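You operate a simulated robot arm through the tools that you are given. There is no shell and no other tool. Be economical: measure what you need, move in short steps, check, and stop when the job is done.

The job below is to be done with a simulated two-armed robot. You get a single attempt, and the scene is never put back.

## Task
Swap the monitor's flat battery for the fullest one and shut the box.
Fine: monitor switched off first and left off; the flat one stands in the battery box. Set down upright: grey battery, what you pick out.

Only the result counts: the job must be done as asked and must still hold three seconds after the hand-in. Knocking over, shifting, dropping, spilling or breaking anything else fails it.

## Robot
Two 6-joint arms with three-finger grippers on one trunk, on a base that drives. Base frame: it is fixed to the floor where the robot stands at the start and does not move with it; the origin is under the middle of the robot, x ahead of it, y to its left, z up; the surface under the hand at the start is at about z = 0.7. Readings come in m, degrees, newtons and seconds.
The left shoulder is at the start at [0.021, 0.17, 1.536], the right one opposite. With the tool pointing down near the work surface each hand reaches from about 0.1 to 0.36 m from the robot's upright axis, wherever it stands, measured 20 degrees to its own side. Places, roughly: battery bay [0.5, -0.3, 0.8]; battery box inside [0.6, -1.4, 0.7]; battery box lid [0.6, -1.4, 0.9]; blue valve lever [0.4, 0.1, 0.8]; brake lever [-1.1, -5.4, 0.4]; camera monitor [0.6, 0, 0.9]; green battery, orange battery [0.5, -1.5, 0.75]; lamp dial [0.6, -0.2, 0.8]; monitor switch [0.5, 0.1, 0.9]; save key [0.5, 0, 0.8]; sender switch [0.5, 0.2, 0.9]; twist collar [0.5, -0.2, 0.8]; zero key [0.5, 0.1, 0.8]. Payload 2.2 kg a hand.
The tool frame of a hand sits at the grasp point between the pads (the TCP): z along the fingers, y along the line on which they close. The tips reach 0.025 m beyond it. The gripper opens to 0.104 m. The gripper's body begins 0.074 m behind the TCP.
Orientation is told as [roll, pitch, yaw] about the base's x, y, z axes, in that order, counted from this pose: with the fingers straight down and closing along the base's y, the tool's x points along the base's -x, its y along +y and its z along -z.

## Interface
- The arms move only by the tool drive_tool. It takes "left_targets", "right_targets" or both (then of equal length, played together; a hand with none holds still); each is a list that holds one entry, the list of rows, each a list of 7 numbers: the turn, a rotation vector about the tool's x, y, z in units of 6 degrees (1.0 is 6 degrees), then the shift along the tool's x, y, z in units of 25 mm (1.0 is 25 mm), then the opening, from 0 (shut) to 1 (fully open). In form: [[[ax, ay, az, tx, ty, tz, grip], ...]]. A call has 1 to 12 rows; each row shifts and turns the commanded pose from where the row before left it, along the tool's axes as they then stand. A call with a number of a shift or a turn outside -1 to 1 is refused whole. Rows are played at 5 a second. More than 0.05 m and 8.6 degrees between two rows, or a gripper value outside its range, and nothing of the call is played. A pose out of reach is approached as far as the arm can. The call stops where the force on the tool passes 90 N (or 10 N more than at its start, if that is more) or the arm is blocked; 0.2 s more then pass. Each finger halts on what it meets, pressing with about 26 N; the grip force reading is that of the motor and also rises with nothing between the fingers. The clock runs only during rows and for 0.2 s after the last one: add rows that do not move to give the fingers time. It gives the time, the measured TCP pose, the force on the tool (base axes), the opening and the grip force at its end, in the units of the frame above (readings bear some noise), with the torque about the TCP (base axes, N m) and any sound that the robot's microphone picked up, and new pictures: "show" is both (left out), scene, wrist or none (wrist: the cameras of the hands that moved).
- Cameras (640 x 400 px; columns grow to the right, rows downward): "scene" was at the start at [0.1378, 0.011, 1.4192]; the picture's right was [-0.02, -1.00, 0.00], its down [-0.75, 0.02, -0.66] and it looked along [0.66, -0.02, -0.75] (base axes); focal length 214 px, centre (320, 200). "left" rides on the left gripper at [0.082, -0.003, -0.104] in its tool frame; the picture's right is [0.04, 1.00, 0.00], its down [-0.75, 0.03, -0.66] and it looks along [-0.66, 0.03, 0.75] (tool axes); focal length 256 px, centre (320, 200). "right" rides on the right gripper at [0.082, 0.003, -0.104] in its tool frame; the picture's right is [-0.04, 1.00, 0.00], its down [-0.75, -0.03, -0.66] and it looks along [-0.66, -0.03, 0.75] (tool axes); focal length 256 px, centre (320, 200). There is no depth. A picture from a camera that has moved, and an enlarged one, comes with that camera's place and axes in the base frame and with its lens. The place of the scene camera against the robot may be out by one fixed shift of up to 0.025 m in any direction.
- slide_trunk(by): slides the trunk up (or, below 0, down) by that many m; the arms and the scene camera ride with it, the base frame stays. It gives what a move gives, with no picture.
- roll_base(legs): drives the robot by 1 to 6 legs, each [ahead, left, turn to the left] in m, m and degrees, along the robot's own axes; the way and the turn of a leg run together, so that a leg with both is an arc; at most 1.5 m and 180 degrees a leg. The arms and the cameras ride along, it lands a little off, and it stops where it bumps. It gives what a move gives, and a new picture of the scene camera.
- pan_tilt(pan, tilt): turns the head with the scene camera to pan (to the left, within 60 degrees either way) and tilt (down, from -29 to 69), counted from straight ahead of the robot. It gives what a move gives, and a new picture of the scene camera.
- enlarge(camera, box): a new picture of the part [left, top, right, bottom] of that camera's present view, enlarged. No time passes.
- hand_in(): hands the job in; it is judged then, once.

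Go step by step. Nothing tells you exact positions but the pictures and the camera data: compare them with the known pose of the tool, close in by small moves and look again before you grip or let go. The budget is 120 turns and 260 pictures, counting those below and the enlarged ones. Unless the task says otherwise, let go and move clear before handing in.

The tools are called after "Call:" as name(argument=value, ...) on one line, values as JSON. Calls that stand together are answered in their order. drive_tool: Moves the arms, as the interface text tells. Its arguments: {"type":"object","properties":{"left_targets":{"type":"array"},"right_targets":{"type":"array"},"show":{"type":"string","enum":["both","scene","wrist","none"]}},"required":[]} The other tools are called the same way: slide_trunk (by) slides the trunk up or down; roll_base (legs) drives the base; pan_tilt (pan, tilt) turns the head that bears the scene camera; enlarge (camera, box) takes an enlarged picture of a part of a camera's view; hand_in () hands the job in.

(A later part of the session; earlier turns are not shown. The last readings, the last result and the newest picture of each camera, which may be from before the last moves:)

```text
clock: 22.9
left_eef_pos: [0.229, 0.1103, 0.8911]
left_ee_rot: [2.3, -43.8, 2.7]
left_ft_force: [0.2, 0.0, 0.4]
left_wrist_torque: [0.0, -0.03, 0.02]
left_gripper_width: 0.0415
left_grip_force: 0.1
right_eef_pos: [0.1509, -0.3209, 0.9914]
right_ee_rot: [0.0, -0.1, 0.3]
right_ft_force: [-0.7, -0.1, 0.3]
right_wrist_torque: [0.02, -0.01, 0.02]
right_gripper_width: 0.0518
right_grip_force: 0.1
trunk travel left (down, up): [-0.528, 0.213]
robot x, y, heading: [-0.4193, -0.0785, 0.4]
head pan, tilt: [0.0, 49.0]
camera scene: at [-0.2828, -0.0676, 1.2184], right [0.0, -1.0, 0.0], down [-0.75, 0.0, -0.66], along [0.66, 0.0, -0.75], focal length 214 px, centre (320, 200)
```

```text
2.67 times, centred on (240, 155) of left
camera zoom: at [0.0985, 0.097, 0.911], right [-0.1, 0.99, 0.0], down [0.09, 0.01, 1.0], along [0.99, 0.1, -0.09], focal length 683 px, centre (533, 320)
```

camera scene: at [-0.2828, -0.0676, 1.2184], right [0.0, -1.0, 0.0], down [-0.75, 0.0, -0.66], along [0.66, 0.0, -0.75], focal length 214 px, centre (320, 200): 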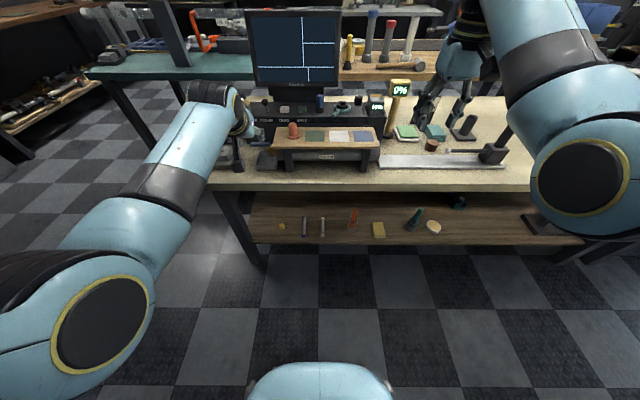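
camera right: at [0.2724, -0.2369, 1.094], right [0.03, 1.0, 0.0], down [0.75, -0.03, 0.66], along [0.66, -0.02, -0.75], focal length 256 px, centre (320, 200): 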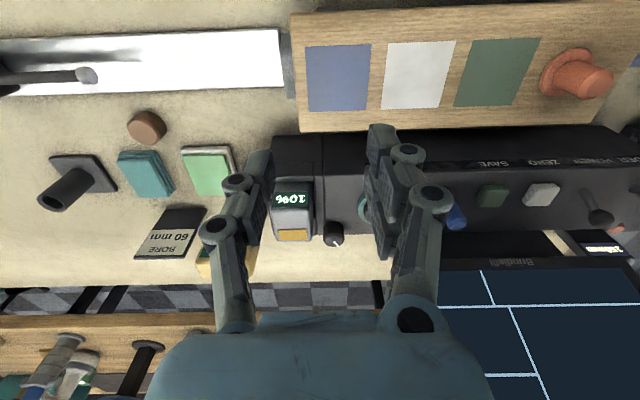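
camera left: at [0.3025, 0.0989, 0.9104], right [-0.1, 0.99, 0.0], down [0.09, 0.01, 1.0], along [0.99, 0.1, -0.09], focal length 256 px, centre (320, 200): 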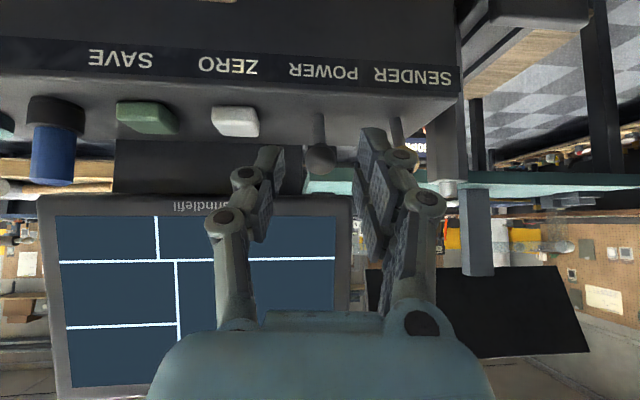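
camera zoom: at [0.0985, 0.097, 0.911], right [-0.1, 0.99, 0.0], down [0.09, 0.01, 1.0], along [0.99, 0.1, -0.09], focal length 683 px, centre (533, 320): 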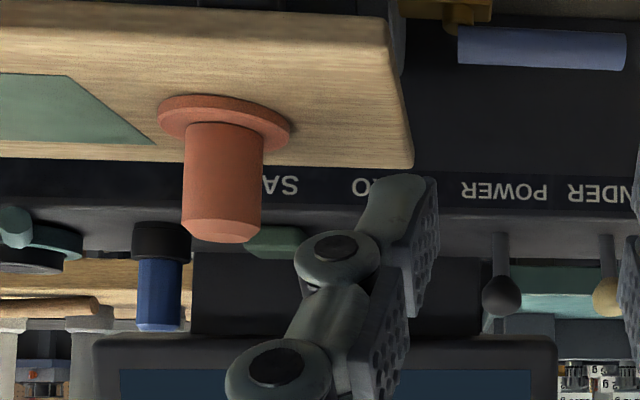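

The left arm still hides that spot; I slide the base left to look straight at it.

Call:
roll_base(legs=[[0, 0.28, 0]])

Call:
enlarge(camera="scene", box=[280, 40, 400, 120])

```text
clock: 24.8
left_eef_pos: [0.2261, 0.3972, 0.8886]
left_ee_rot: [2.2, -43.7, 2.9]
left_ft_force: [-0.7, 0.6, -0.4]
left_wrist_torque: [0.0, -0.02, -0.01]
left_gripper_width: 0.0416
left_grip_force: 0.1
right_eef_pos: [0.1499, -0.035, 0.991]
right_ee_rot: [0.1, 0.0, 0.6]
right_ft_force: [0.9, 0.2, 0.4]
right_wrist_torque: [-0.04, 0.02, -0.01]
right_gripper_width: 0.0519
right_grip_force: 0.0
trunk travel left (down, up): [-0.528, 0.213]
robot x, y, heading: [-0.4243, 0.2013, 0.6]
head pan, tilt: [0.0, 49.0]
camera scene: at [-0.2836, 0.2162, 1.2182], right [0.01, -1.0, 0.0], down [-0.76, -0.01, -0.66], along [0.66, 0.01, -0.76], focal length 214 px, centre (320, 200)
```

scene: 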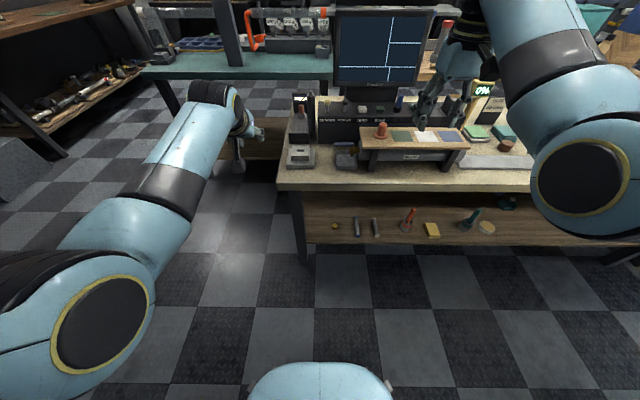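

```text
5.00 times, centred on (340, 80) of scene
camera zoom: at [-0.2836, 0.2162, 1.2182], right [0.01, -1.0, 0.0], down [-0.76, -0.01, -0.66], along [0.66, 0.01, -0.76], focal length 1072 px, centre (220, 800)
```

zoom: 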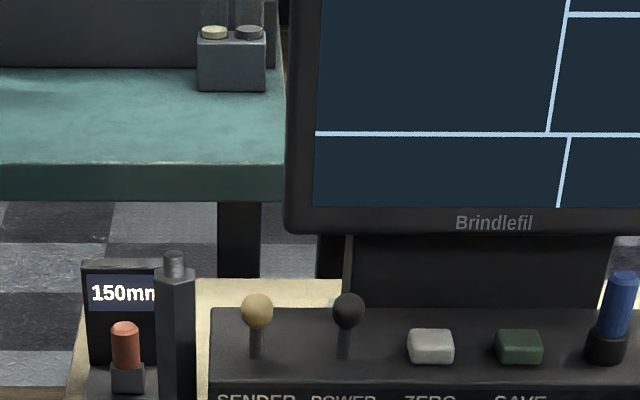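

Power lever now leans toward me, symmetric to before (knob x 0.517 → 0.495), while the screen looks unchanged. I raise the trunk for a high view to compare with the start.

Call:
slide_trunk(by=0.2)

Call:
pan_tilt(pan=0, tilt=35)

Call:
enlarge(camera="scene", box=[260, 80, 480, 240])

```text
clock: 27.0
left_eef_pos: [0.2268, 0.3961, 1.0898]
left_ee_rot: [2.3, -43.7, 3.0]
left_ft_force: [-0.7, 0.5, -0.1]
left_wrist_torque: [0.03, -0.01, 0.02]
left_gripper_width: 0.0416
left_grip_force: 0.1
right_eef_pos: [0.1506, -0.0371, 1.1895]
right_ee_rot: [0.0, 0.0, 0.6]
right_ft_force: [-0.3, 0.3, -0.7]
right_wrist_torque: [-0.01, 0.01, 0.03]
right_gripper_width: 0.0521
right_grip_force: 0.1
trunk travel left (down, up): [-0.728, 0.013]
robot x, y, heading: [-0.4197, 0.2025, 0.9]
head pan, tilt: [0.0, 49.0]
```

```text
clock: 27.8
left_eef_pos: [0.2262, 0.3966, 1.0906]
left_ee_rot: [2.3, -43.9, 3.0]
left_ft_force: [0.0, 0.3, 0.6]
left_wrist_torque: [-0.02, 0.01, -0.02]
left_gripper_width: 0.0415
left_grip_force: 0.1
right_eef_pos: [0.1505, -0.0356, 1.1913]
right_ee_rot: [0.1, -0.1, 0.6]
right_ft_force: [0.3, 0.1, -0.4]
right_wrist_torque: [-0.02, 0.03, -0.01]
right_gripper_width: 0.0521
right_grip_force: 0.0
trunk travel left (down, up): [-0.728, 0.013]
robot x, y, heading: [-0.4243, 0.2017, 0.6]
head pan, tilt: [0.0, 35.0]
camera scene: at [-0.2746, 0.2153, 1.4394], right [0.01, -1.0, 0.0], down [-0.57, -0.01, -0.82], along [0.82, 0.01, -0.57], focal length 214 px, centre (320, 200)
```

scene: 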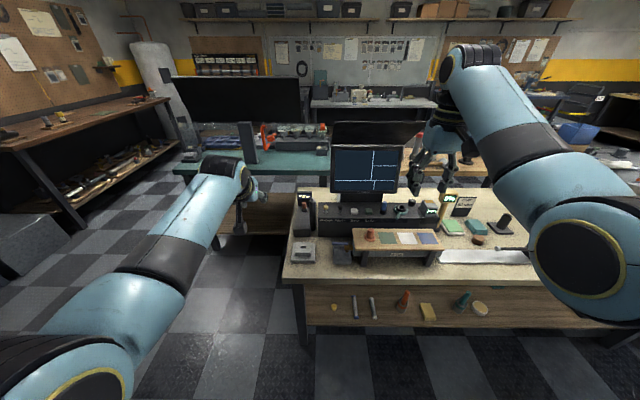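

```text
2.50 times, centred on (370, 160) of scene
camera zoom: at [-0.2746, 0.2153, 1.4394], right [0.01, -1.0, 0.0], down [-0.57, -0.01, -0.82], along [0.82, 0.01, -0.57], focal length 536 px, centre (195, 300)
```

zoom: 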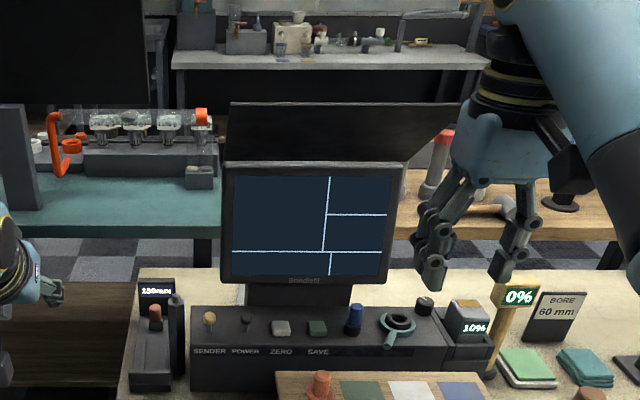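

Call:
enlarge(camera="scene", box=[310, 190, 430, 240])

Call:
enlarge(camera="scene", box=[325, 140, 405, 200])

```text
5.33 times, centred on (370, 215) of scene
camera zoom: at [-0.2746, 0.2153, 1.4394], right [0.01, -1.0, 0.0], down [-0.57, -0.01, -0.82], along [0.82, 0.01, -0.57], focal length 1144 px, centre (53, 120)
```

zoom: 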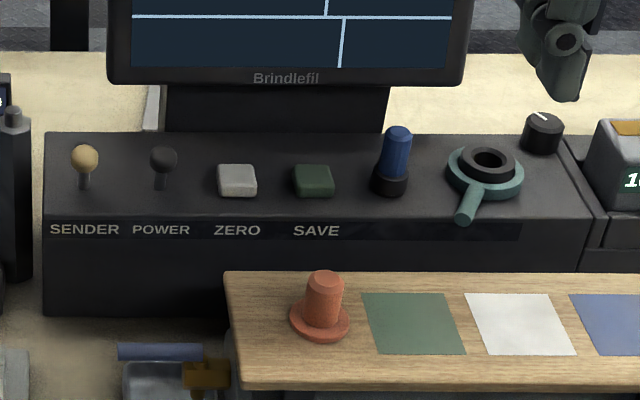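

```text
6.67 times, centred on (365, 170) of scene
camera zoom: at [-0.2746, 0.2153, 1.4394], right [0.01, -1.0, 0.0], down [-0.57, -0.01, -0.82], along [0.82, 0.01, -0.57], focal length 1430 px, centre (20, 400)
```

zoom: 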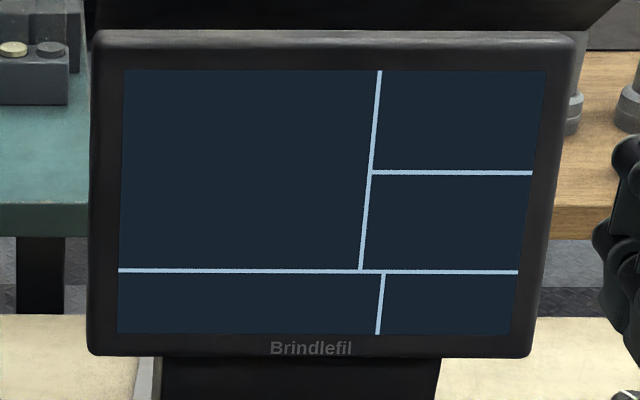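

There is no lamp; start state was SENDER toward me, POWER away, so toward me reads as off, and with the power lever toward me I take the monitor as off. Next I level the left hand and drive right to see the battery box.

Call:
drive_tool(left_targets=[[[0, 1, 0, 0, 0, 0, 0.6], [0, 1, 0, 0, 0, 0, 0.8], [0, 1, 0, 0, 0, 0, 1], [0, 1, 0, 0, 0, 0, 1], [0, 1, 0, 0, 0, 0, 1], [0, 1, 0, 0, 0, 0, 1], [0, 1, 0, 0, 0, 0, 1], [0, 0.3, 0, 0, 0, 0, 1]]], show="none")

Call:
roll_base(legs=[[0, -1.35, -0.5]])

```text
clock: 29.6
left_eef_pos: [0.2139, 0.3984, 1.0956]
left_ee_rot: [1.6, 0.0, 4.4]
left_ft_force: [0.2, -0.4, 0.8]
left_wrist_torque: [-0.01, 0.01, 0.0]
left_gripper_width: 0.1039
left_grip_force: 0.1
left hand out of reach, approached as far as the arm can: row 7, 8
right_eef_pos: [0.1487, -0.0367, 1.1903]
right_ee_rot: [0.0, -0.1, 0.6]
right_ft_force: [0.5, -0.3, 0.2]
right_wrist_torque: [0.01, -0.02, 0.01]
right_gripper_width: 0.0521
right_grip_force: 0.1
trunk travel left (down, up): [-0.728, 0.013]
robot x, y, heading: [-0.4221, 0.2008, 0.5]
head pan, tilt: [0.0, 35.0]
```

```text
clock: 36.2
left_eef_pos: [0.223, -0.9347, 1.0948]
left_ee_rot: [1.6, 0.0, 4.0]
left_ft_force: [-0.4, 0.0, -0.2]
left_wrist_torque: [0.02, -0.03, -0.01]
left_gripper_width: 0.1038
left_grip_force: 0.1
right_eef_pos: [0.155, -1.3685, 1.1905]
right_ee_rot: [0.2, -0.1, 0.0]
right_ft_force: [0.9, 0.1, -0.4]
right_wrist_torque: [0.0, -0.02, -0.01]
right_gripper_width: 0.052
right_grip_force: 0.1
trunk travel left (down, up): [-0.728, 0.013]
robot x, y, heading: [-0.4181, -1.1311, 0.3]
head pan, tilt: [0.0, 35.0]
camera scene: at [-0.2671, -1.113, 1.4395], right [0.0, -1.0, 0.0], down [-0.57, 0.0, -0.82], along [0.82, 0.0, -0.57], focal length 214 px, centre (320, 200)
```

scene: 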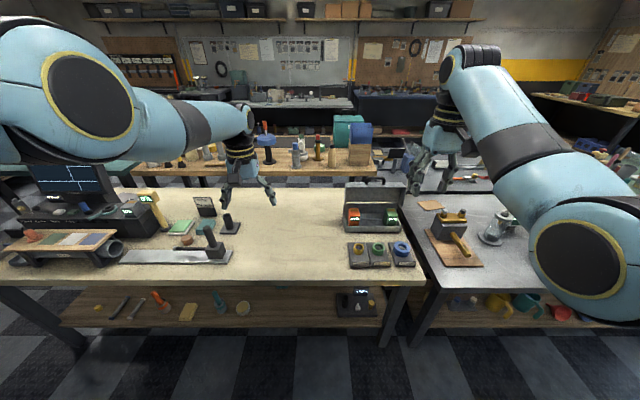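

Call:
enlarge(camera="scene", box=[330, 165, 450, 275])

Call:
enlarge(camera="scene", box=[330, 200, 420, 240])

```text
3.64 times, centred on (390, 220) of scene
camera zoom: at [-0.2671, -1.113, 1.4395], right [0.0, -1.0, 0.0], down [-0.57, 0.0, -0.82], along [0.82, 0.0, -0.57], focal length 780 px, centre (66, 127)
```

zoom: 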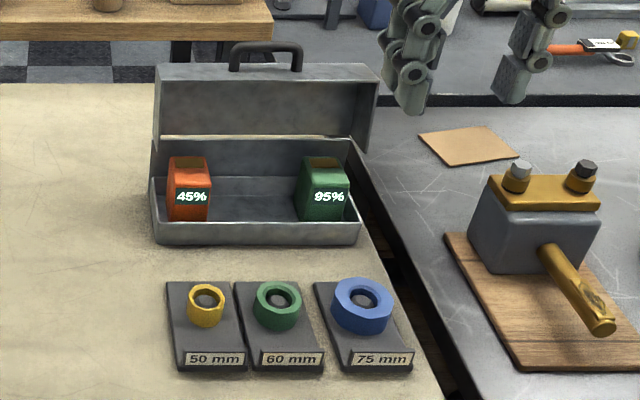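

```text
7.11 times, centred on (375, 220) of scene
camera zoom: at [-0.2671, -1.113, 1.4395], right [0.0, -1.0, 0.0], down [-0.57, 0.0, -0.82], along [0.82, 0.0, -0.57], focal length 1525 px, centre (-71, 58)
```

zoom: 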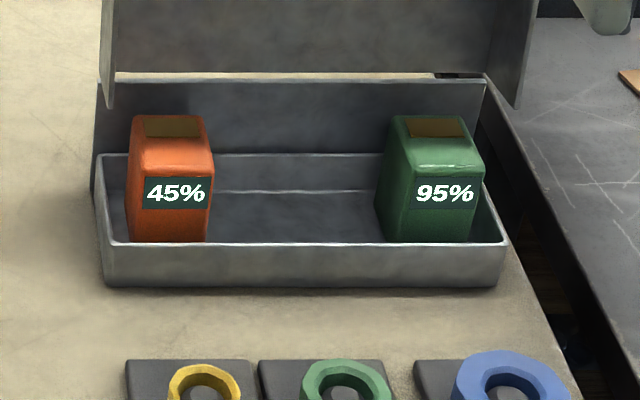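

The box stands open with orange at 45% and green at 95%, so green is my pick; the grey 10% one must go to the middle of the box. I'll use the left hand, coming at the bay from the right so it stays clear of the hood.

Call:
roll_base(legs=[[0, 0.62, 0], [0.25, 0, 0]])

Call:
drive_tool(left_targets=[[[0, 0, -0.7, 0, 0, 0, 1], [0, 0, 0, 0, 0, 0, 1]]], show="wrist")

```text
clock: 41.1
left_eef_pos: [0.4774, -0.3145, 1.0945]
left_ee_rot: [1.7, 0.0, 3.4]
left_ft_force: [-0.1, 0.1, -0.6]
left_wrist_torque: [-0.01, 0.01, -0.02]
left_gripper_width: 0.1039
left_grip_force: 0.0
right_eef_pos: [0.4046, -0.7473, 1.1911]
right_ee_rot: [0.1, 0.1, -0.6]
right_ft_force: [0.8, 0.3, 0.6]
right_wrist_torque: [0.02, 0.01, 0.01]
right_gripper_width: 0.0522
right_grip_force: 0.0
trunk travel left (down, up): [-0.728, 0.013]
robot x, y, heading: [-0.167, -0.5031, -0.6]
head pan, tilt: [0.0, 35.0]
camera scene: at [-0.0149, -0.4884, 1.4395], right [-0.01, -1.0, 0.0], down [-0.57, 0.01, -0.82], along [0.82, -0.01, -0.57], focal length 214 px, centre (320, 200)
```

scene: 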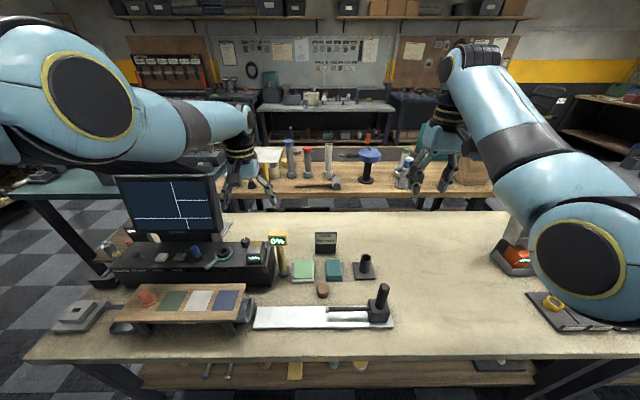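

```text
clock: 41.7
left_eef_pos: [0.4771, -0.3142, 1.0937]
left_ee_rot: [1.7, 0.0, 7.7]
left_ft_force: [0.2, -0.3, -0.6]
left_wrist_torque: [-0.04, 0.0, 0.04]
left_gripper_width: 0.104
left_grip_force: 0.0
right_eef_pos: [0.4057, -0.747, 1.1902]
right_ee_rot: [0.0, 0.0, -0.5]
right_ft_force: [0.6, 0.1, 0.2]
right_wrist_torque: [0.03, 0.04, 0.0]
right_gripper_width: 0.0517
right_grip_force: 0.1
trunk travel left (down, up): [-0.728, 0.013]
robot x, y, heading: [-0.1632, -0.5007, -0.5]
head pan, tilt: [0.0, 35.0]
camera left: at [0.3965, -0.3318, 1.1997], right [-0.17, 0.98, 0.03], down [0.74, 0.11, 0.66], along [0.64, 0.14, -0.75], focal length 256 px, centre (320, 200)
```

left: 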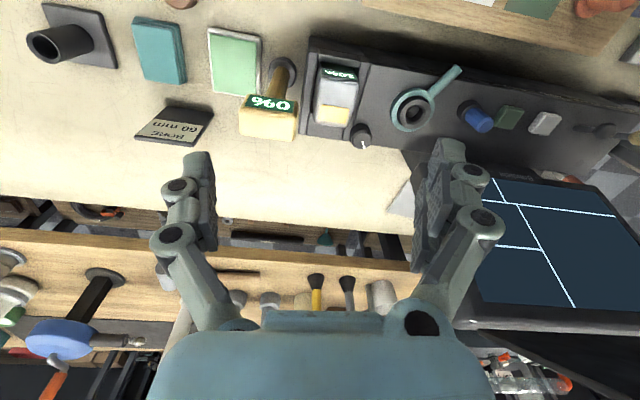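

I turned yaw the wrong way; I'll correct it (and the roll) and look closely at the bay.

Call:
drive_tool(left_targets=[[[0.28, 0, 1, 0, 0, 0, 1], [0, 0, 0.28, 0, 0, 0, 1], [0, 0, 0, 0, 0, 0, 1]]], show="none")

Call:
enlarge(camera="left", box=[220, 30, 460, 180])

Call:
enlarge(camera="scene", box=[200, 220, 320, 295])

```text
clock: 42.5
left_eef_pos: [0.4767, -0.3141, 1.0942]
left_ee_rot: [0.0, -0.1, -0.1]
left_ft_force: [0.3, 0.4, -1.2]
left_wrist_torque: [0.0, 0.03, 0.0]
left_gripper_width: 0.104
left_grip_force: 0.0
right_eef_pos: [0.4056, -0.747, 1.1913]
right_ee_rot: [0.0, 0.0, -0.5]
right_ft_force: [0.0, 0.0, 0.4]
right_wrist_torque: [0.03, 0.03, 0.04]
right_gripper_width: 0.0522
right_grip_force: 0.1
trunk travel left (down, up): [-0.728, 0.013]
robot x, y, heading: [-0.1652, -0.4949, -0.3]
head pan, tilt: [0.0, 35.0]
```

```text
2.67 times, centred on (340, 105) of left
camera zoom: at [0.3945, -0.3175, 1.2004], right [-0.04, 1.0, 0.0], down [0.75, 0.03, 0.66], along [0.66, 0.02, -0.75], focal length 683 px, centre (267, 453)
```

zoom: 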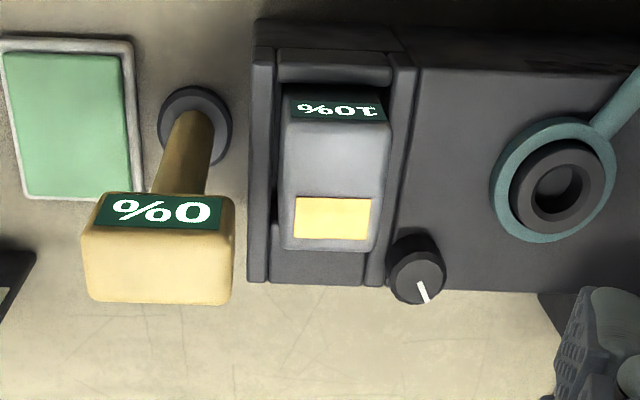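

```text
5.33 times, centred on (260, 258) of scene
camera zoom: at [-0.0152, -0.4884, 1.4395], right [-0.01, -1.0, 0.0], down [-0.57, 0.01, -0.82], along [0.82, -0.01, -0.57], focal length 1144 px, centre (640, -107)
```

zoom: 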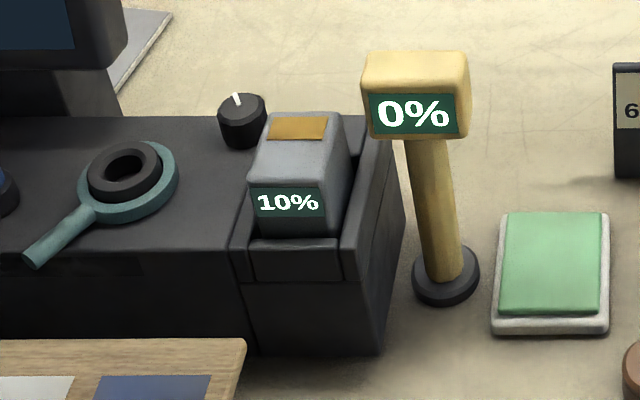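

The grey battery's top is at about x 0.487–0.548, y −0.307…−0.261, z 0.867, with the lamp head close on its right. Gripping it front-to-back (hand turned 90°) stays clear of lamp and dial, so I turn the hand up here.

Call:
drive_tool(left_targets=[[[0, 0, 1, 0, 0, 0, 1], [0, 0, 1, 0, 0, 0, 1], [0, 0, 1, 0, 0, 0, 1], [0, 0, 1, 0, 0, 0, 1], [0, 0, 1, 0, 0, 0, 1], [0, 0, 1, 0, 0, 0, 1], [0, 0, 1, 0, 0, 0, 1], [0, 0, 1, 0, 0, 0, 1]]], show="none")

Call:
drive_tool(left_targets=[[[0, 0, 1, 0, 0, 0, 1], [0, 0, 1, 0, 0, 0, 1], [0, 0, 1, 0, 0, 0, 1], [0, 0, 1, 0, 0, 0, 1], [0, 0, 1, 0, 0, 0, 1], [0, 0, 1, 0, 0, 0, 1], [0, 0, 1, 0, 0, 0, 1], [0, 0, 0, 0, 0, 0, 1]]])

```text
clock: 44.3
left_eef_pos: [0.4747, -0.3138, 1.0938]
left_ee_rot: [0.0, 0.0, -48.3]
left_ft_force: [-0.1, 0.2, 0.0]
left_wrist_torque: [0.01, -0.01, -0.03]
left_gripper_width: 0.104
left_grip_force: 0.0
right_eef_pos: [0.4051, -0.7471, 1.1902]
right_ee_rot: [0.0, 0.0, -0.4]
right_ft_force: [0.6, -0.1, 0.1]
right_wrist_torque: [-0.03, 0.01, 0.01]
right_gripper_width: 0.0517
right_grip_force: 0.1
trunk travel left (down, up): [-0.728, 0.013]
robot x, y, heading: [-0.1642, -0.5009, -0.5]
head pan, tilt: [0.0, 35.0]
```

```text
clock: 46.1
left_eef_pos: [0.4762, -0.314, 1.0968]
left_ee_rot: [0.0, 0.1, -90.1]
left_ft_force: [0.2, -0.2, 0.4]
left_wrist_torque: [-0.04, 0.03, 0.02]
left_gripper_width: 0.1042
left_grip_force: 0.0
right_eef_pos: [0.4039, -0.7473, 1.1893]
right_ee_rot: [0.2, 0.1, -0.5]
right_ft_force: [-0.6, 0.4, 0.5]
right_wrist_torque: [-0.01, 0.0, 0.05]
right_gripper_width: 0.052
right_grip_force: 0.1
trunk travel left (down, up): [-0.728, 0.013]
robot x, y, heading: [-0.1626, -0.4994, -0.4]
head pan, tilt: [0.0, 35.0]
camera scene: at [-0.015, -0.4884, 1.4395], right [-0.01, -1.0, 0.0], down [-0.57, 0.01, -0.82], along [0.82, -0.01, -0.57], focal length 214 px, centre (320, 200)
camera left: at [0.4731, -0.2328, 1.2009], right [1.0, 0.04, 0.0], down [0.03, -0.75, 0.66], along [0.03, -0.66, -0.75], focal length 256 px, centre (320, 200)
```

scene: 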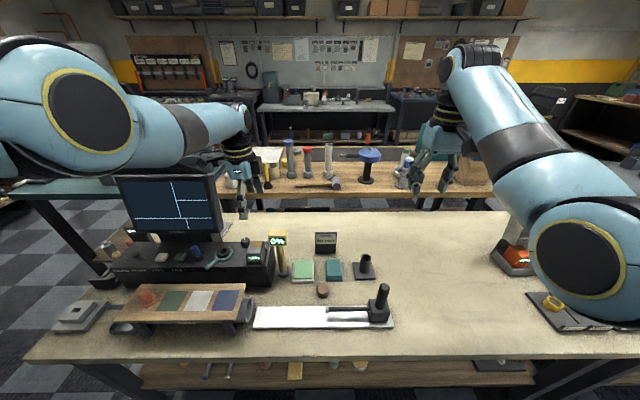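
left: 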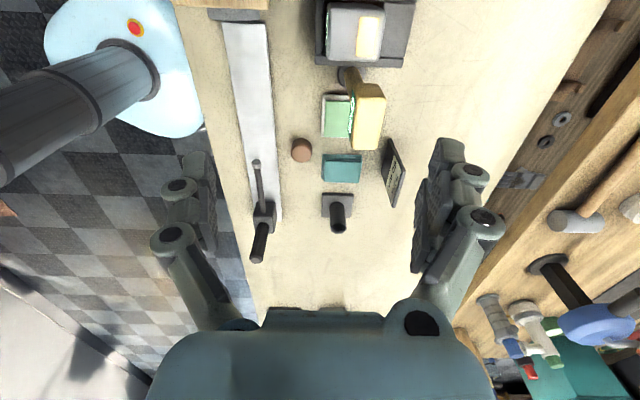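

The turned hand fits the reach. I centre it over the battery and lower the trunk part of the way.

Call:
drive_tool(left_targets=[[[0, 0, 0, 0.6, 0.82, 0, 1], [0, 0, 0, 0.6, 0.82, 0, 0.85], [0, 0, 0, 0, 0, 0, 0.85]]], show="none")

Call:
slide_trunk(by=-0.15)

Call:
drive_tool(left_targets=[[[0, 0, 0, 0, 0, 0, 0.85]]])

```text
clock: 46.9
left_eef_pos: [0.4841, -0.2816, 1.1064]
left_ee_rot: [0.1, 0.0, -90.2]
left_ft_force: [0.2, -0.8, -0.5]
left_wrist_torque: [0.04, 0.01, 0.02]
left_gripper_width: 0.0881
left_grip_force: 0.1
left hand out of reach, approached as far as the arm can: row 1, 2
right_eef_pos: [0.4049, -0.747, 1.19]
right_ee_rot: [0.0, -0.1, -0.4]
right_ft_force: [-0.1, 0.2, 0.2]
right_wrist_torque: [0.0, -0.02, 0.0]
right_gripper_width: 0.0522
right_grip_force: 0.1
trunk travel left (down, up): [-0.728, 0.013]
robot x, y, heading: [-0.1634, -0.5015, -0.6]
head pan, tilt: [0.0, 35.0]
```

```text
clock: 48.7
left_eef_pos: [0.4854, -0.282, 0.9557]
left_ee_rot: [0.0, 0.1, -90.0]
left_ft_force: [0.3, 0.1, -0.7]
left_wrist_torque: [0.02, 0.01, 0.05]
left_gripper_width: 0.0883
left_grip_force: 0.2
right_eef_pos: [0.4037, -0.7485, 1.0402]
right_ee_rot: [0.0, -0.1, -0.6]
right_ft_force: [0.1, 0.4, 0.4]
right_wrist_torque: [0.01, 0.0, -0.01]
right_gripper_width: 0.0521
right_grip_force: 0.1
trunk travel left (down, up): [-0.578, 0.163]
robot x, y, heading: [-0.16, -0.4966, -0.5]
head pan, tilt: [0.0, 35.0]
```

```text
clock: 49.1
left_eef_pos: [0.4853, -0.2807, 0.9562]
left_ee_rot: [0.1, 0.0, -90.0]
left_ft_force: [0.8, -0.1, -0.2]
left_wrist_torque: [-0.01, 0.0, -0.03]
left_gripper_width: 0.0884
left_grip_force: 0.0
right_eef_pos: [0.4053, -0.7481, 1.0406]
right_ee_rot: [0.0, 0.0, -0.6]
right_ft_force: [0.2, -0.5, 0.1]
right_wrist_torque: [-0.04, 0.0, -0.01]
right_gripper_width: 0.0519
right_grip_force: 0.0
trunk travel left (down, up): [-0.578, 0.163]
robot x, y, heading: [-0.1651, -0.498, -0.5]
head pan, tilt: [0.0, 35.0]
camera scene: at [-0.0145, -0.4883, 1.2891], right [-0.01, -1.0, 0.0], down [-0.57, 0.01, -0.82], along [0.82, -0.01, -0.57], focal length 214 px, centre (320, 200)
camera left: at [0.4815, -0.2005, 1.0615], right [1.0, 0.04, 0.0], down [0.03, -0.75, 0.66], along [0.03, -0.66, -0.75], focal length 256 px, centre (320, 200)
```

scene: 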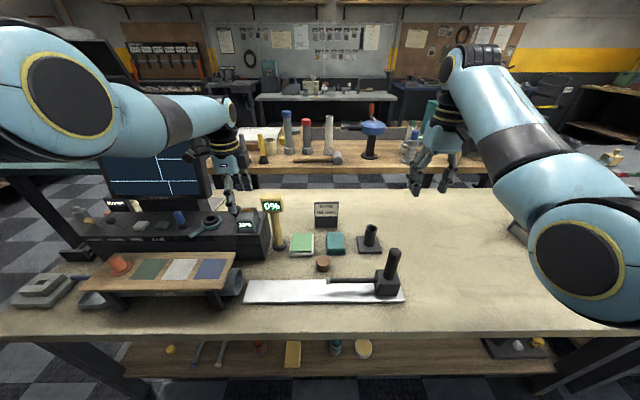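
left: 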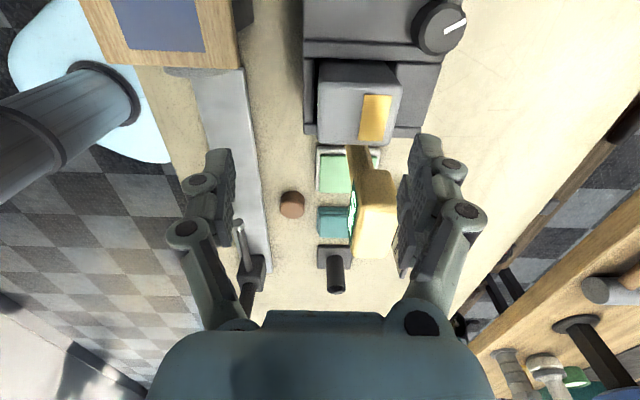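

Battery top centre is at about [0.516, −0.283, 0.867]. I shift forward, descend to z≈0.885 and check before gripping.

Call:
drive_tool(left_targets=[[[0, 0, 0, 0, 0.2, 1, 0.85], [0, 0, 0, -0.08, 1, 0.3, 0.85], [0, 0, 0, 0, 0, 0.8, 0.85], [0, 0, 0, 0, 0, 0.75, 0.85], [0, 0, 0, 0, 0, 0, 0.85]]])

Call:
enlarge(camera="left", box=[200, 20, 460, 210])

Call:
enlarge(camera="scene", box=[180, 150, 320, 260])

```text
clock: 50.3
left_eef_pos: [0.4683, -0.2805, 0.9136]
left_ee_rot: [0.0, -0.1, -90.0]
left_ft_force: [0.8, 0.5, -0.1]
left_wrist_torque: [0.03, 0.0, 0.01]
left_gripper_width: 0.0881
left_grip_force: 0.0
left hand out of reach, approached as far as the arm can: row 1, 2, 3, 4
right_eef_pos: [0.4044, -0.748, 1.0398]
right_ee_rot: [0.1, 0.0, -0.5]
right_ft_force: [-0.2, 0.2, -0.3]
right_wrist_torque: [0.02, -0.03, 0.0]
right_gripper_width: 0.0517
right_grip_force: 0.0
trunk travel left (down, up): [-0.578, 0.163]
robot x, y, heading: [-0.1652, -0.4962, -0.7]
head pan, tilt: [0.0, 35.0]
camera scene: at [-0.0147, -0.4881, 1.2891], right [-0.01, -1.0, 0.0], down [-0.57, 0.01, -0.82], along [0.82, -0.01, -0.57], focal length 214 px, centre (320, 200)
camera left: at [0.4654, -0.1996, 1.019], right [1.0, 0.04, 0.0], down [0.03, -0.75, 0.66], along [0.03, -0.66, -0.75], focal length 256 px, centre (320, 200)
```

scene: 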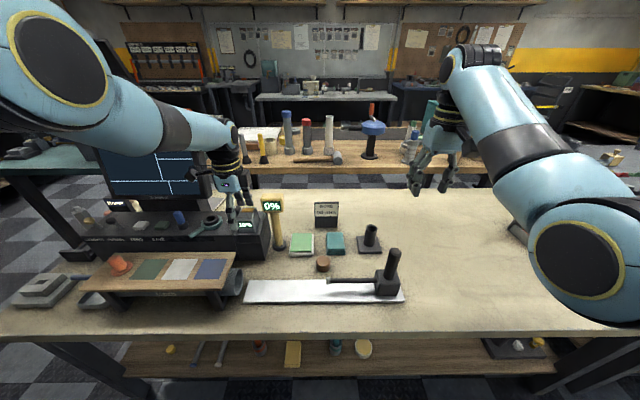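
left: 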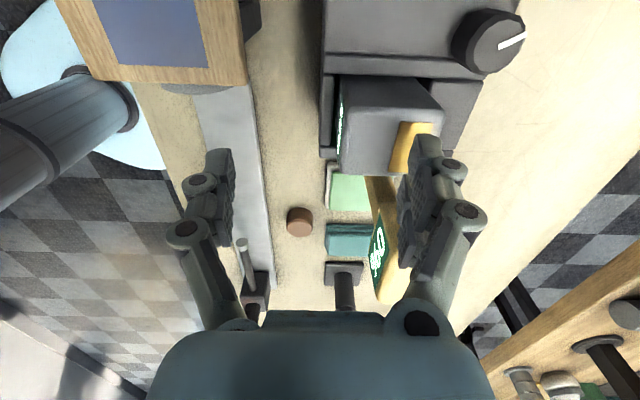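

```text
2.11 times, centred on (330, 115) of left
camera zoom: at [0.4654, -0.1996, 1.019], right [1.0, 0.04, 0.0], down [0.03, -0.75, 0.66], along [0.03, -0.66, -0.75], focal length 539 px, centre (299, 379)
```

zoom: 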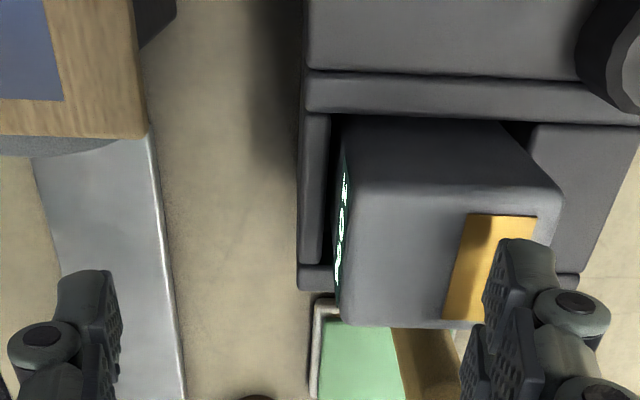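

```text
3.64 times, centred on (250, 205) of scene
camera zoom: at [-0.0147, -0.4881, 1.2891], right [-0.01, -1.0, 0.0], down [-0.57, 0.01, -0.82], along [0.82, -0.01, -0.57], focal length 780 px, centre (574, 182)
```

zoom: 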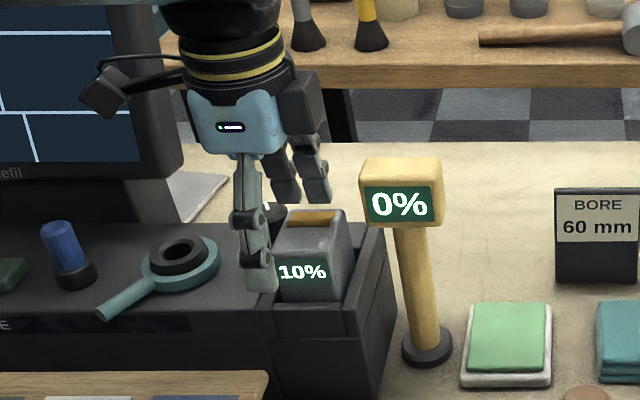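

The arm is at its outer reach (it pulled back as it went down), so I drive the base ahead a little; the tips are still above the battery top.

Call:
roll_base(legs=[[0.1, 0, 0.5]])

Call:
drive_tool(left_targets=[[[0, 0, 0, 0, 0, 0, 0.85]]], show="wrist")

```text
clock: 51.4
left_eef_pos: [0.5673, -0.2765, 0.9133]
left_ee_rot: [-0.2, 0.0, -89.5]
left_ft_force: [0.4, 0.2, -0.8]
left_wrist_torque: [0.0, 0.03, 0.01]
left_gripper_width: 0.0885
left_grip_force: 0.0
right_eef_pos: [0.5076, -0.7428, 1.0403]
right_ee_rot: [0.0, 0.0, 0.0]
right_ft_force: [0.1, -0.4, -1.0]
right_wrist_torque: [-0.01, 0.03, 0.02]
right_gripper_width: 0.0522
right_grip_force: 0.2
trunk travel left (down, up): [-0.578, 0.163]
robot x, y, heading: [-0.0617, -0.5012, 0.2]
head pan, tilt: [0.0, 35.0]
camera scene: at [0.0857, -0.4873, 1.2889], right [0.0, -1.0, 0.0], down [-0.57, 0.0, -0.82], along [0.82, 0.0, -0.57], focal length 214 px, centre (320, 200)
```

scene: 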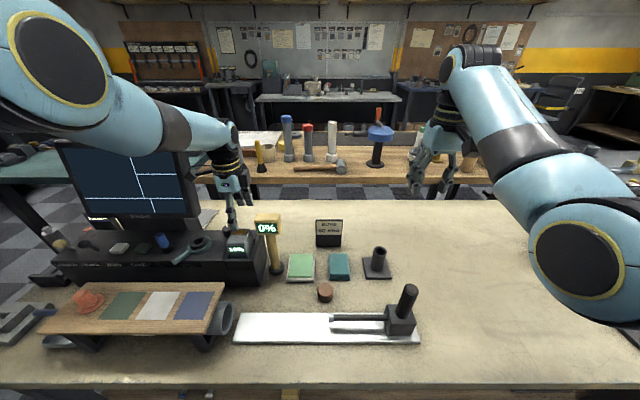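

```text
clock: 51.8
left_eef_pos: [0.566, -0.2752, 0.9144]
left_ee_rot: [0.0, -0.1, -89.5]
left_ft_force: [0.4, 0.4, 0.4]
left_wrist_torque: [0.0, -0.01, 0.01]
left_gripper_width: 0.0886
left_grip_force: 0.0
right_eef_pos: [0.5053, -0.7432, 1.0397]
right_ee_rot: [0.0, -0.2, 0.0]
right_ft_force: [0.2, -0.8, 0.6]
right_wrist_torque: [0.01, 0.0, 0.04]
right_gripper_width: 0.0519
right_grip_force: 0.1
trunk travel left (down, up): [-0.578, 0.163]
robot x, y, heading: [-0.0656, -0.5023, -0.2]
head pan, tilt: [0.0, 35.0]
camera left: at [0.5614, -0.1946, 1.0193], right [1.0, 0.05, 0.0], down [0.04, -0.75, 0.66], along [0.03, -0.66, -0.75], focal length 256 px, centre (320, 200)
```

left: 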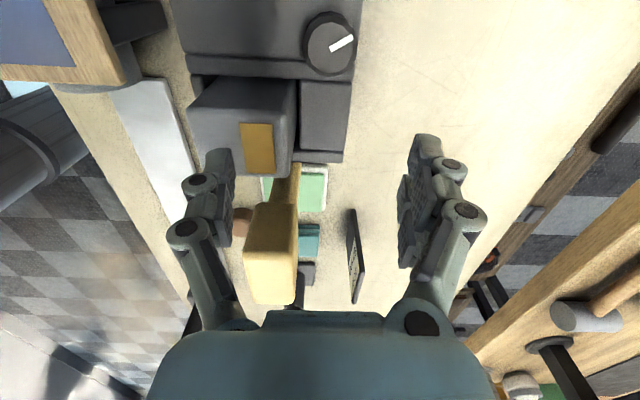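

Now there's reach margin. I move back over the battery centre, staying above it.

Call:
drive_tool(left_targets=[[[0, 0, 0, -0.16, -1, 0, 0.85], [0, 0, 0, -0.16, -1, 0, 0.85], [0, 0, 0, 0, 0, 0, 0.85], [0, 0, 0, 0, 0, 0, 0.85]]], show="wrist")

Call:
enlarge(camera="left", box=[180, 20, 460, 210])

```text
clock: 52.8
left_eef_pos: [0.5575, -0.2833, 0.8981]
left_ee_rot: [-0.1, -0.1, -89.4]
left_ft_force: [0.3, 0.6, -0.1]
left_wrist_torque: [0.0, 0.03, 0.02]
left_gripper_width: 0.0886
left_grip_force: 0.2
left hand out of reach, approached as far as the arm can: row 1, 2
right_eef_pos: [0.5062, -0.7437, 1.039]
right_ee_rot: [0.0, -0.1, 0.0]
right_ft_force: [-0.3, -0.6, 0.3]
right_wrist_torque: [-0.03, 0.01, 0.0]
right_gripper_width: 0.0522
right_grip_force: 0.1
trunk travel left (down, up): [-0.578, 0.163]
robot x, y, heading: [-0.0625, -0.5019, -0.1]
head pan, tilt: [0.0, 35.0]
camera left: at [0.5541, -0.2034, 1.0035], right [1.0, 0.05, 0.0], down [0.04, -0.75, 0.66], along [0.03, -0.66, -0.75], focal length 256 px, centre (320, 200)
```

left: 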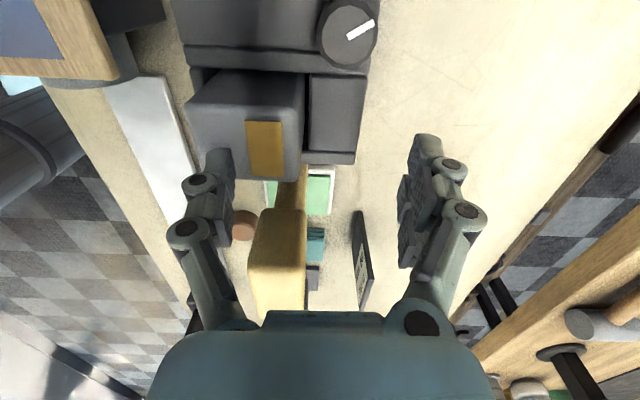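

```text
2.11 times, centred on (320, 115) of left
camera zoom: at [0.5541, -0.2034, 1.0035], right [1.0, 0.05, 0.0], down [0.04, -0.75, 0.66], along [0.03, -0.66, -0.75], focal length 539 px, centre (320, 379)
```

zoom: 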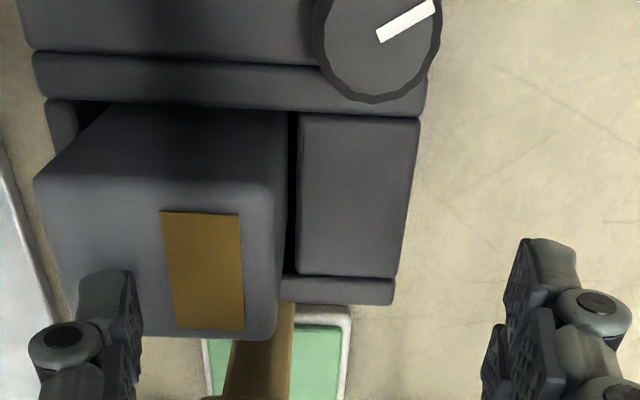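

The residual command was still beyond outer reach, so the hand slid down instead. I raise the command first, then pull it back over the battery; final descent will be with the trunk.

Call:
drive_tool(left_targets=[[[0, 0, 0, 0, 0, -1, 0.85], [0, 0, 0, 0, 0, -0.6, 0.85], [0, 0, 0, 0, -1, 0, 0.85], [0, 0, 0, 0, -1, 0, 0.85], [0, 0, 0, 0, -1, 0, 0.85], [0, 0, 0, 0, 0, 0, 0.85], [0, 0, 0, 0, 0, 0, 0.85]]], show="wrist")

Call:
enlarge(camera="left", box=[180, 20, 460, 210])

```text
clock: 54.4
left_eef_pos: [0.5638, -0.2872, 0.9108]
left_ee_rot: [-0.1, 0.0, -89.7]
left_ft_force: [-0.1, -0.3, -0.1]
left_wrist_torque: [0.0, 0.02, 0.01]
left_gripper_width: 0.0885
left_grip_force: 0.0
left hand out of reach, approached as far as the arm can: row 1, 2, 3, 4, 5
right_eef_pos: [0.5058, -0.7432, 1.041]
right_ee_rot: [0.0, 0.0, -0.1]
right_ft_force: [0.8, 0.2, 0.0]
right_wrist_torque: [-0.03, 0.02, -0.01]
right_gripper_width: 0.0519
right_grip_force: 0.1
trunk travel left (down, up): [-0.578, 0.163]
robot x, y, heading: [-0.0616, -0.5014, 0.0]
head pan, tilt: [0.0, 35.0]
camera left: at [0.5597, -0.2061, 1.016], right [1.0, 0.05, 0.0], down [0.04, -0.75, 0.66], along [0.03, -0.66, -0.75], focal length 256 px, centre (320, 200)
```

left: 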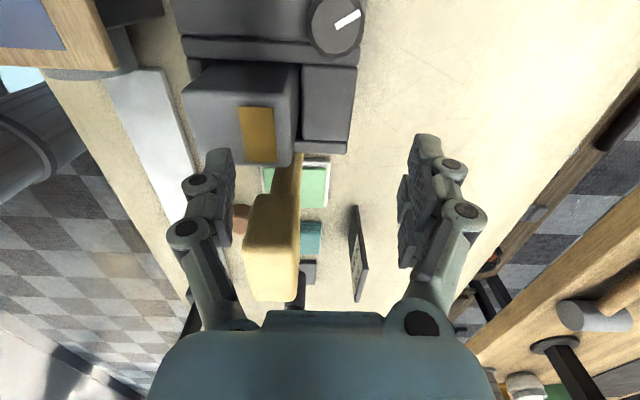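

```text
2.11 times, centred on (320, 115) of left
camera zoom: at [0.5597, -0.2061, 1.016], right [1.0, 0.05, 0.0], down [0.04, -0.75, 0.66], along [0.03, -0.66, -0.75], focal length 539 px, centre (320, 379)
```

zoom: 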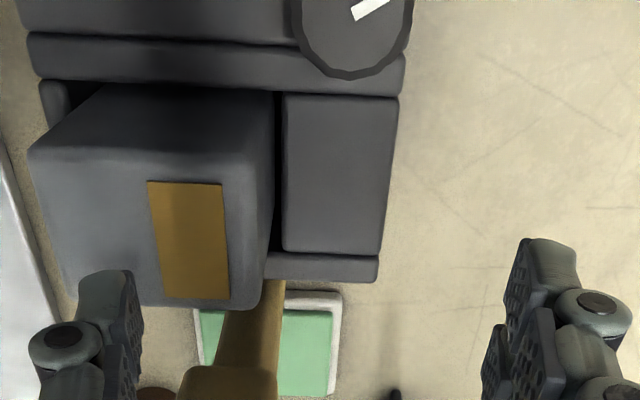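

Evidence is mixed on the limit; I test with a pure pull back (toward the robot) at this safe height.

Call:
drive_tool(left_targets=[[[0, 0, 0, 0, -1, 0, 0.85], [0, 0, 0, 0, -1, 0, 0.85], [0, 0, 0, 0, 0, 0, 0.85]]], show="none")

```text
clock: 55.2
left_eef_pos: [0.5577, -0.2895, 0.8969]
left_ee_rot: [-0.1, 0.1, -89.5]
left_ft_force: [0.3, 1.0, 0.5]
left_wrist_torque: [0.04, 0.02, -0.02]
left_gripper_width: 0.0884
left_grip_force: 0.0
left hand out of reach, approached as far as the arm can: row 1, 2
right_eef_pos: [0.5064, -0.7435, 1.0406]
right_ee_rot: [0.0, -0.1, 0.0]
right_ft_force: [0.9, 0.6, -0.1]
right_wrist_torque: [-0.02, 0.0, -0.01]
right_gripper_width: 0.0519
right_grip_force: 0.2
trunk travel left (down, up): [-0.578, 0.163]
robot x, y, heading: [-0.0671, -0.5018, -0.3]
head pan, tilt: [0.0, 35.0]
```

Call:
drive_tool(left_targets=[[[0, 0, 0, 0, -0.9, -0.4, 0.85], [0, 0, 0, 0, -0.9, -0.4, 0.85], [0, 0, 0, 0, -0.9, -0.4, 0.85], [0, 0, 0, 0, 0, 0, 0.85]]], show="scene")

```text
clock: 56.2
left_eef_pos: [0.5569, -0.2917, 0.8963]
left_ee_rot: [0.0, 0.0, -89.4]
left_ft_force: [0.3, 0.3, -0.5]
left_wrist_torque: [-0.02, 0.01, 0.02]
left_gripper_width: 0.0884
left_grip_force: 0.0
left hand out of reach, approached as far as the arm can: row 1, 2, 3
right_eef_pos: [0.5059, -0.7424, 1.0403]
right_ee_rot: [0.0, 0.0, 0.0]
right_ft_force: [0.4, 0.2, 0.0]
right_wrist_torque: [-0.01, 0.0, -0.01]
right_gripper_width: 0.0519
right_grip_force: 0.0
trunk travel left (down, up): [-0.578, 0.163]
robot x, y, heading: [-0.0621, -0.5003, -0.0]
head pan, tilt: [0.0, 35.0]
camera scene: at [0.0845, -0.4874, 1.289], right [0.0, -1.0, 0.0], down [-0.57, 0.0, -0.82], along [0.82, 0.0, -0.57], focal length 214 px, centre (320, 200)
```

scene: 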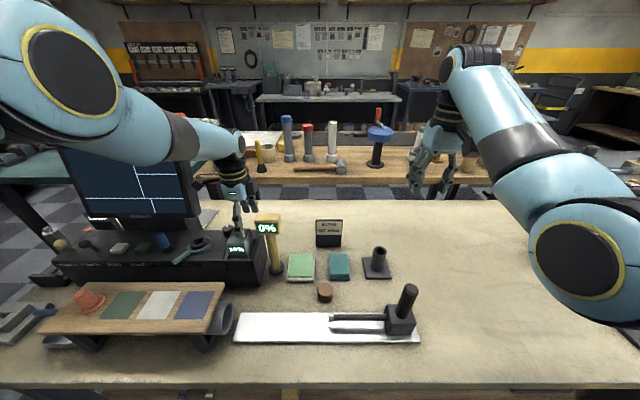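

Call:
drive_tool(left_targets=[[[0, 0, 0, 0, 0.9, 0.4, 0.85], [0, 0, 0, 0, 0, 0, 0.85]]], show="none")

Call:
drive_tool(left_targets=[[[0, 0, 0, 0, 0, -1, 0.85], [0, 0, 0, 0, 0, -1, 0.85], [0, 0, 0, 0, 0, 0, 0.85]]], show="none")

```text
clock: 56.8
left_eef_pos: [0.5585, -0.29, 0.8948]
left_ee_rot: [0.0, 0.0, -89.5]
left_ft_force: [0.2, -0.6, 0.4]
left_wrist_torque: [-0.04, 0.0, -0.04]
left_gripper_width: 0.0886
left_grip_force: 0.0
left hand out of reach, approached as far as the arm can: row 1
right_eef_pos: [0.5066, -0.7428, 1.0406]
right_ee_rot: [0.1, 0.0, 0.1]
right_ft_force: [0.2, -0.1, -0.1]
right_wrist_torque: [-0.01, 0.0, 0.04]
right_gripper_width: 0.0519
right_grip_force: 0.1
trunk travel left (down, up): [-0.578, 0.163]
robot x, y, heading: [-0.0646, -0.4984, 0.2]
head pan, tilt: [0.0, 35.0]
```

```text
clock: 57.6
left_eef_pos: [0.5759, -0.2931, 0.9396]
left_ee_rot: [-0.3, 0.0, -89.5]
left_ft_force: [-0.1, -0.3, -0.9]
left_wrist_torque: [0.01, -0.02, 0.0]
left_gripper_width: 0.0883
left_grip_force: 0.0
left hand out of reach, approached as far as the arm can: row 1, 2
right_eef_pos: [0.5065, -0.7439, 1.0398]
right_ee_rot: [0.0, -0.1, 0.0]
right_ft_force: [0.7, 0.0, 0.2]
right_wrist_torque: [0.02, -0.03, -0.03]
right_gripper_width: 0.0517
right_grip_force: 0.0
trunk travel left (down, up): [-0.578, 0.163]
robot x, y, heading: [-0.0609, -0.5009, -0.3]
head pan, tilt: [0.0, 35.0]
```

I'll stop fighting the arm's limit: with the arm held fixed, base and trunk can place the hand. I back the base 0.06 m and shift it 0.01 m left to centre over the battery.

Call:
roll_base(legs=[[-0.06, 0.01, 0]])

Call:
drive_tool(left_targets=[[[0, 0, 0, 0, 0, 0, 0.85]]], show="wrist")

```text
clock: 58.6
left_eef_pos: [0.5134, -0.2809, 0.9407]
left_ee_rot: [0.1, -0.1, -89.5]
left_ft_force: [-1.1, 0.2, -0.1]
left_wrist_torque: [-0.01, -0.05, 0.01]
left_gripper_width: 0.0885
left_grip_force: 0.1
right_eef_pos: [0.4452, -0.7334, 1.0406]
right_ee_rot: [0.1, -0.1, 0.2]
right_ft_force: [-0.6, -0.3, 0.2]
right_wrist_torque: [0.0, -0.07, -0.02]
right_gripper_width: 0.0521
right_grip_force: 0.1
trunk travel left (down, up): [-0.578, 0.163]
robot x, y, heading: [-0.1221, -0.4906, 0.2]
head pan, tilt: [0.0, 35.0]
camera scene: at [0.0219, -0.477, 1.2894], right [0.0, -1.0, 0.0], down [-0.57, 0.0, -0.82], along [0.82, 0.0, -0.57], focal length 214 px, centre (320, 200)
```

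scene: 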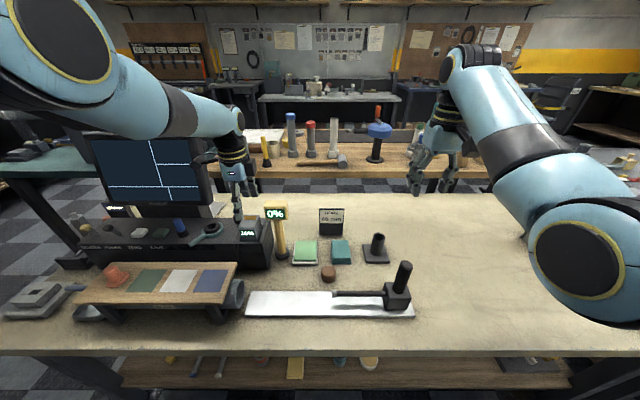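

```text
clock: 59.0
left_eef_pos: [0.515, -0.2824, 0.9396]
left_ee_rot: [-0.1, 0.0, -89.4]
left_ft_force: [0.4, -0.4, -0.1]
left_wrist_torque: [0.0, 0.01, 0.02]
left_gripper_width: 0.0882
left_grip_force: 0.1
right_eef_pos: [0.4461, -0.7331, 1.0404]
right_ee_rot: [-0.1, 0.0, 0.1]
right_ft_force: [0.3, -0.5, -0.5]
right_wrist_torque: [0.0, 0.01, 0.03]
right_gripper_width: 0.052
right_grip_force: 0.1
trunk travel left (down, up): [-0.578, 0.163]
robot x, y, heading: [-0.1245, -0.4876, 0.3]
head pan, tilt: [0.0, 35.0]
camera left: at [0.5109, -0.2014, 1.0448], right [1.0, 0.05, 0.0], down [0.04, -0.75, 0.66], along [0.03, -0.66, -0.75], focal length 256 px, centre (320, 200)
```

left: 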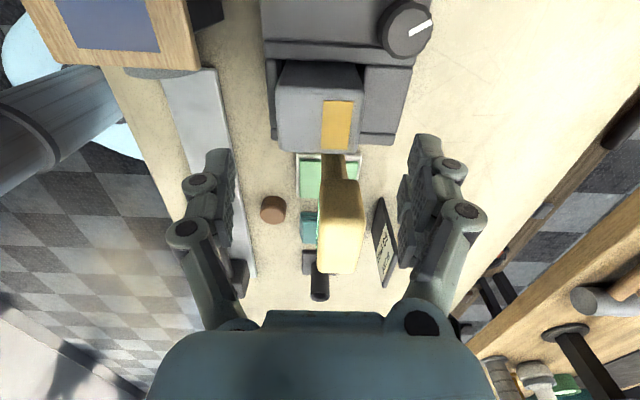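

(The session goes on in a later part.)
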